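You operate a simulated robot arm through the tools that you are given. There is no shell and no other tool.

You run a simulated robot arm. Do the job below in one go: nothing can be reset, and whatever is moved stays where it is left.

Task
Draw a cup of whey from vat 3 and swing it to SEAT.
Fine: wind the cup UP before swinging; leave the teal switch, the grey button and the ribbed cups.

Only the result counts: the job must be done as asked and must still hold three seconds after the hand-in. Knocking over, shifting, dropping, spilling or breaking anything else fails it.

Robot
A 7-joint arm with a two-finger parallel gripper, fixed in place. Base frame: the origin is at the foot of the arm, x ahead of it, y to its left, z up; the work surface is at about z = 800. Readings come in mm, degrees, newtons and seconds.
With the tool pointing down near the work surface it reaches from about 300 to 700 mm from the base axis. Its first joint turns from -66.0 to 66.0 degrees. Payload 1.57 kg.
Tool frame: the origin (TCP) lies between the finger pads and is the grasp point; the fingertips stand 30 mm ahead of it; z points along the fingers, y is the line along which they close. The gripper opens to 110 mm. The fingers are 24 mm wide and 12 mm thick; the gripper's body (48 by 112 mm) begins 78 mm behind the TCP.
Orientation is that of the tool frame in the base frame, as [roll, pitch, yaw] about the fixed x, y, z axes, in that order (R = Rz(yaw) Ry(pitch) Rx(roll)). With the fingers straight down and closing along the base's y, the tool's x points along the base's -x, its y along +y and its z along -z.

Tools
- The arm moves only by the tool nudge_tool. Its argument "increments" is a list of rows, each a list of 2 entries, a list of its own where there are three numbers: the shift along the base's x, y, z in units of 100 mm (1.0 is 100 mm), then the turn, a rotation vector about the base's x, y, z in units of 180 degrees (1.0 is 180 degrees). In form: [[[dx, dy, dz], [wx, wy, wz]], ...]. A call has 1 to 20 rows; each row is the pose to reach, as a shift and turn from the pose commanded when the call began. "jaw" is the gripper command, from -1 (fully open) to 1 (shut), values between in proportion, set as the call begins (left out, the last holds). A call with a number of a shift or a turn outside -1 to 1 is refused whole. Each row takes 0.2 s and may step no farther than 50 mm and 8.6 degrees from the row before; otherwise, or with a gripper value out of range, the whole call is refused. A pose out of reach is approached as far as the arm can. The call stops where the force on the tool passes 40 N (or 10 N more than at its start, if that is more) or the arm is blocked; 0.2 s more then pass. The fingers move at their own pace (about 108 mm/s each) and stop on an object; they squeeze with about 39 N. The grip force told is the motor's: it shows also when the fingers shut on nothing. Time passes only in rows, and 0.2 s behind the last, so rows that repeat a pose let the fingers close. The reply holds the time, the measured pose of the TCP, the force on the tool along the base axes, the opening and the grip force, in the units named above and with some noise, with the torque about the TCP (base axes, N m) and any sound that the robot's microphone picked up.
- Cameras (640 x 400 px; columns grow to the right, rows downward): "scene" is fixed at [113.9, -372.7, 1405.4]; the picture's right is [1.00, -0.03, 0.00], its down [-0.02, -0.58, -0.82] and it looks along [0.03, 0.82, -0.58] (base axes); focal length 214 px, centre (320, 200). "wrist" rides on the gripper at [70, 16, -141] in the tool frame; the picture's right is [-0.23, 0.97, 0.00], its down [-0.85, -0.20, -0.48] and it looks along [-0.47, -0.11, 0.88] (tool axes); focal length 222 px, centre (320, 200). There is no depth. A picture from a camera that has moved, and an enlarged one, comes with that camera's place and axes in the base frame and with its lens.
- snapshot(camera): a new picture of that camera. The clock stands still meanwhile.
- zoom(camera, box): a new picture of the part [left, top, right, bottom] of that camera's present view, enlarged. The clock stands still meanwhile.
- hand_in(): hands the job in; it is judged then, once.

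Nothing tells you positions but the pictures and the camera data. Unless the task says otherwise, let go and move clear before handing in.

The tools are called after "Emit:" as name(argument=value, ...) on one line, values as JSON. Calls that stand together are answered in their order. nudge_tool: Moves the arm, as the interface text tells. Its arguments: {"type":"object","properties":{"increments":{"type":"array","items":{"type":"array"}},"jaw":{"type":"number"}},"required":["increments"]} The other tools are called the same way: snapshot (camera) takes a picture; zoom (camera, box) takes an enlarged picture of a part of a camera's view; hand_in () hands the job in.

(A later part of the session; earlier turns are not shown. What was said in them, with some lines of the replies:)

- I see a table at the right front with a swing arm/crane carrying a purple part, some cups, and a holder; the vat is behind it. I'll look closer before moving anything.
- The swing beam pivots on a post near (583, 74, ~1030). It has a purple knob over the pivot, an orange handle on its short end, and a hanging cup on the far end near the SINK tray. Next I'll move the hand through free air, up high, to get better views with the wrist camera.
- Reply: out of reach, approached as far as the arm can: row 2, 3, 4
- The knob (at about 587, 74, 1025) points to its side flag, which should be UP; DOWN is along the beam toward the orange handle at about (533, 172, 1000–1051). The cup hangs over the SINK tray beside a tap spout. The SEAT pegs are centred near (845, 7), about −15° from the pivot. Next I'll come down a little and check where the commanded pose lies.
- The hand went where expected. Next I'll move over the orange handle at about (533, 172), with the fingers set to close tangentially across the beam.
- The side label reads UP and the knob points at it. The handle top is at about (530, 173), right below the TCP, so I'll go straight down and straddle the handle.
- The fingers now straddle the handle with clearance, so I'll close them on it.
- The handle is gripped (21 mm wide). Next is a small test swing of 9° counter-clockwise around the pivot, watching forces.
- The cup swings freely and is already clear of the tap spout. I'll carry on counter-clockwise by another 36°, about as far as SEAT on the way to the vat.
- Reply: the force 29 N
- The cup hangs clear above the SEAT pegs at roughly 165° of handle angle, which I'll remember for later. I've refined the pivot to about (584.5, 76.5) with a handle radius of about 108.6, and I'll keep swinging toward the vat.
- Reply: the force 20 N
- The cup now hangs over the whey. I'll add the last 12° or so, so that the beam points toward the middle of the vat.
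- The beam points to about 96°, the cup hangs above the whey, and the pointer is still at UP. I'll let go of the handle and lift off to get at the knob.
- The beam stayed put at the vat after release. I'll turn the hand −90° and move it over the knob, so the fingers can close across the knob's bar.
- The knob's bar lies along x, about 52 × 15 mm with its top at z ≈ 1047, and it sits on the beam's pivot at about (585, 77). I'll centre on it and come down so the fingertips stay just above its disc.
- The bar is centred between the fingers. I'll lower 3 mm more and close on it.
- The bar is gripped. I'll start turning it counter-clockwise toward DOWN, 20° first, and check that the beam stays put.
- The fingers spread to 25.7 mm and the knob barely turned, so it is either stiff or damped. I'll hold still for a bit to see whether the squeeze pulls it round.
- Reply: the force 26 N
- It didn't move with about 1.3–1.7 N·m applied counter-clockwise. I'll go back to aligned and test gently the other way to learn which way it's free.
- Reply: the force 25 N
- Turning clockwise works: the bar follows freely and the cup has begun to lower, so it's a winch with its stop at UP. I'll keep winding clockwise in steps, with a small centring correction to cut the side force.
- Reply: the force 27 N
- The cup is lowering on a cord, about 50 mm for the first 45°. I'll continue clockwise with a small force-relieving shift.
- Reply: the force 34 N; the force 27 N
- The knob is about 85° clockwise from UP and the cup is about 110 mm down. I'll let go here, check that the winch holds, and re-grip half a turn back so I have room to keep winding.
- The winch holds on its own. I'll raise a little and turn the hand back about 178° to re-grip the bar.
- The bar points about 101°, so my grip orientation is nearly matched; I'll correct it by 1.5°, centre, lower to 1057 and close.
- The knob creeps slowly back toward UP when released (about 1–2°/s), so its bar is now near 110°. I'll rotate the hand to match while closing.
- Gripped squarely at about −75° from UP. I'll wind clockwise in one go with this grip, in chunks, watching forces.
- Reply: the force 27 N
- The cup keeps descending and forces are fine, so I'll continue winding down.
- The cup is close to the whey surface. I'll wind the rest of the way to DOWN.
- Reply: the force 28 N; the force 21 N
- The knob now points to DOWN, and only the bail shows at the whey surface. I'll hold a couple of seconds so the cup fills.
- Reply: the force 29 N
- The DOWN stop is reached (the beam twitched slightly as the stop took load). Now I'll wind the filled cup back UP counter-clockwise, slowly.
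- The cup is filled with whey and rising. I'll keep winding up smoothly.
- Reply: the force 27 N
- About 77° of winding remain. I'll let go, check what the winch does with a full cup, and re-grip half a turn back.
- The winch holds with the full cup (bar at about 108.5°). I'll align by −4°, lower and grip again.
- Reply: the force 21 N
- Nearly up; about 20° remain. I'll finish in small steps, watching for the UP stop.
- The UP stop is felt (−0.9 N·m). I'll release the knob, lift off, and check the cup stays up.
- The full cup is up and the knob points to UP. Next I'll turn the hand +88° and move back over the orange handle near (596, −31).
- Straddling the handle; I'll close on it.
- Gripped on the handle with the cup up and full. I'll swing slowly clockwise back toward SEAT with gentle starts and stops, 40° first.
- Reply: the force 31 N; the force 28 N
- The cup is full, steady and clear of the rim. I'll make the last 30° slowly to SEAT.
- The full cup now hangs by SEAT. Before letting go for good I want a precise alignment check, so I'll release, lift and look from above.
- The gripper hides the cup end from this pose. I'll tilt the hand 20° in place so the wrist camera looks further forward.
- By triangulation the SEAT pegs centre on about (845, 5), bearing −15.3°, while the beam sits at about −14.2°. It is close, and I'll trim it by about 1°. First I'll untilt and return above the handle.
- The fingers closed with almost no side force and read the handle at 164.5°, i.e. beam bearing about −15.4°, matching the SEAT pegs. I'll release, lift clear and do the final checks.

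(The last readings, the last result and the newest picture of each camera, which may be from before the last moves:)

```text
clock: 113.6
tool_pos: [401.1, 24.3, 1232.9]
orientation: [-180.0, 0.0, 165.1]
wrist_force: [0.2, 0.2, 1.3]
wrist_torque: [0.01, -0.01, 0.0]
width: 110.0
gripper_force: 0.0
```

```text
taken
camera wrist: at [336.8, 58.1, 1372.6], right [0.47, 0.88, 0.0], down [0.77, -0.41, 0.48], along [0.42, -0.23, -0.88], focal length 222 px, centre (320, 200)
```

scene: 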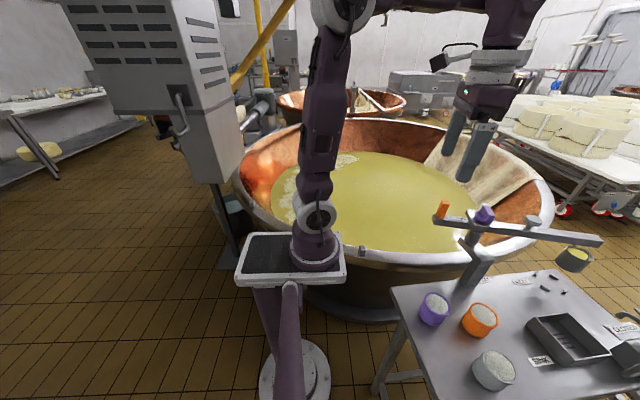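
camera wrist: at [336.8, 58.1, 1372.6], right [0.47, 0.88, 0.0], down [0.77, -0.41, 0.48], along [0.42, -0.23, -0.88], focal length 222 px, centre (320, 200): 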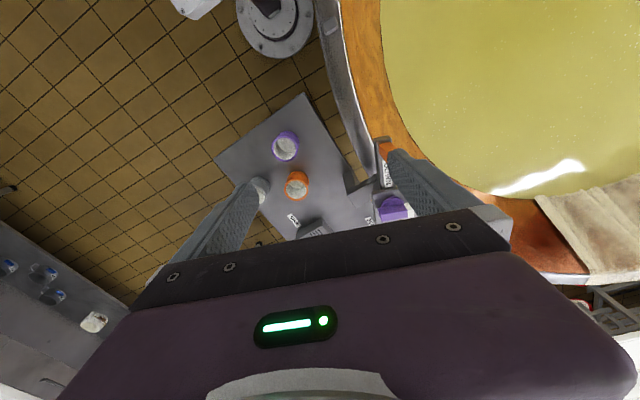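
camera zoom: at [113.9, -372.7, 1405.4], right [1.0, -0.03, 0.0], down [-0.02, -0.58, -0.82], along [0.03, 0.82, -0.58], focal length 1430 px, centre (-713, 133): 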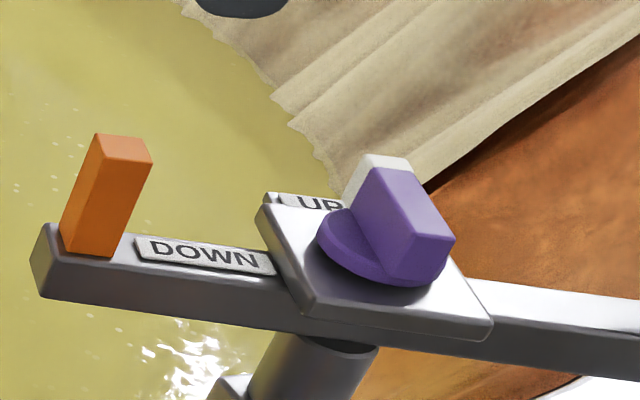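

The cup is full, wound UP and hanging straight above the SEAT pegs, with the knob pointing at UP. The ribbed cups, teal switch and grey button are untouched. The hand is open and clear, so I'm handing in.

Emit:
hand_in()

```text
The job is handed in.
```

The job is handed in: the cup is full of whey from the vat, wound fully UP and hanging over the SEAT pegs. I don't have the verdict yet.

- **Draw:** I swung the empty cup over the vat and wound it to its DOWN stop. Pictures showed it full as it came back up.
- **UP before swinging:** I wound the knob back to its UP stop before moving the beam, and the pointer still shows UP.
- **SEAT:** I trimmed the beam about 1°. In the last picture the cup sits directly above the middle of the pegs, within about a degree.
- **Left alone:** I didn't touch the teal switch, the grey button or the ribbed cups, and saw no spill. The hand is open and clear.

- **Which vat:** I took vat 3 to be the only one in reach. I saw no number on it; the one behind is marked VAT 2.
- **Cup height:** I read "swing it to SEAT" as leaving the cup up, so I did not lower it onto the pegs.
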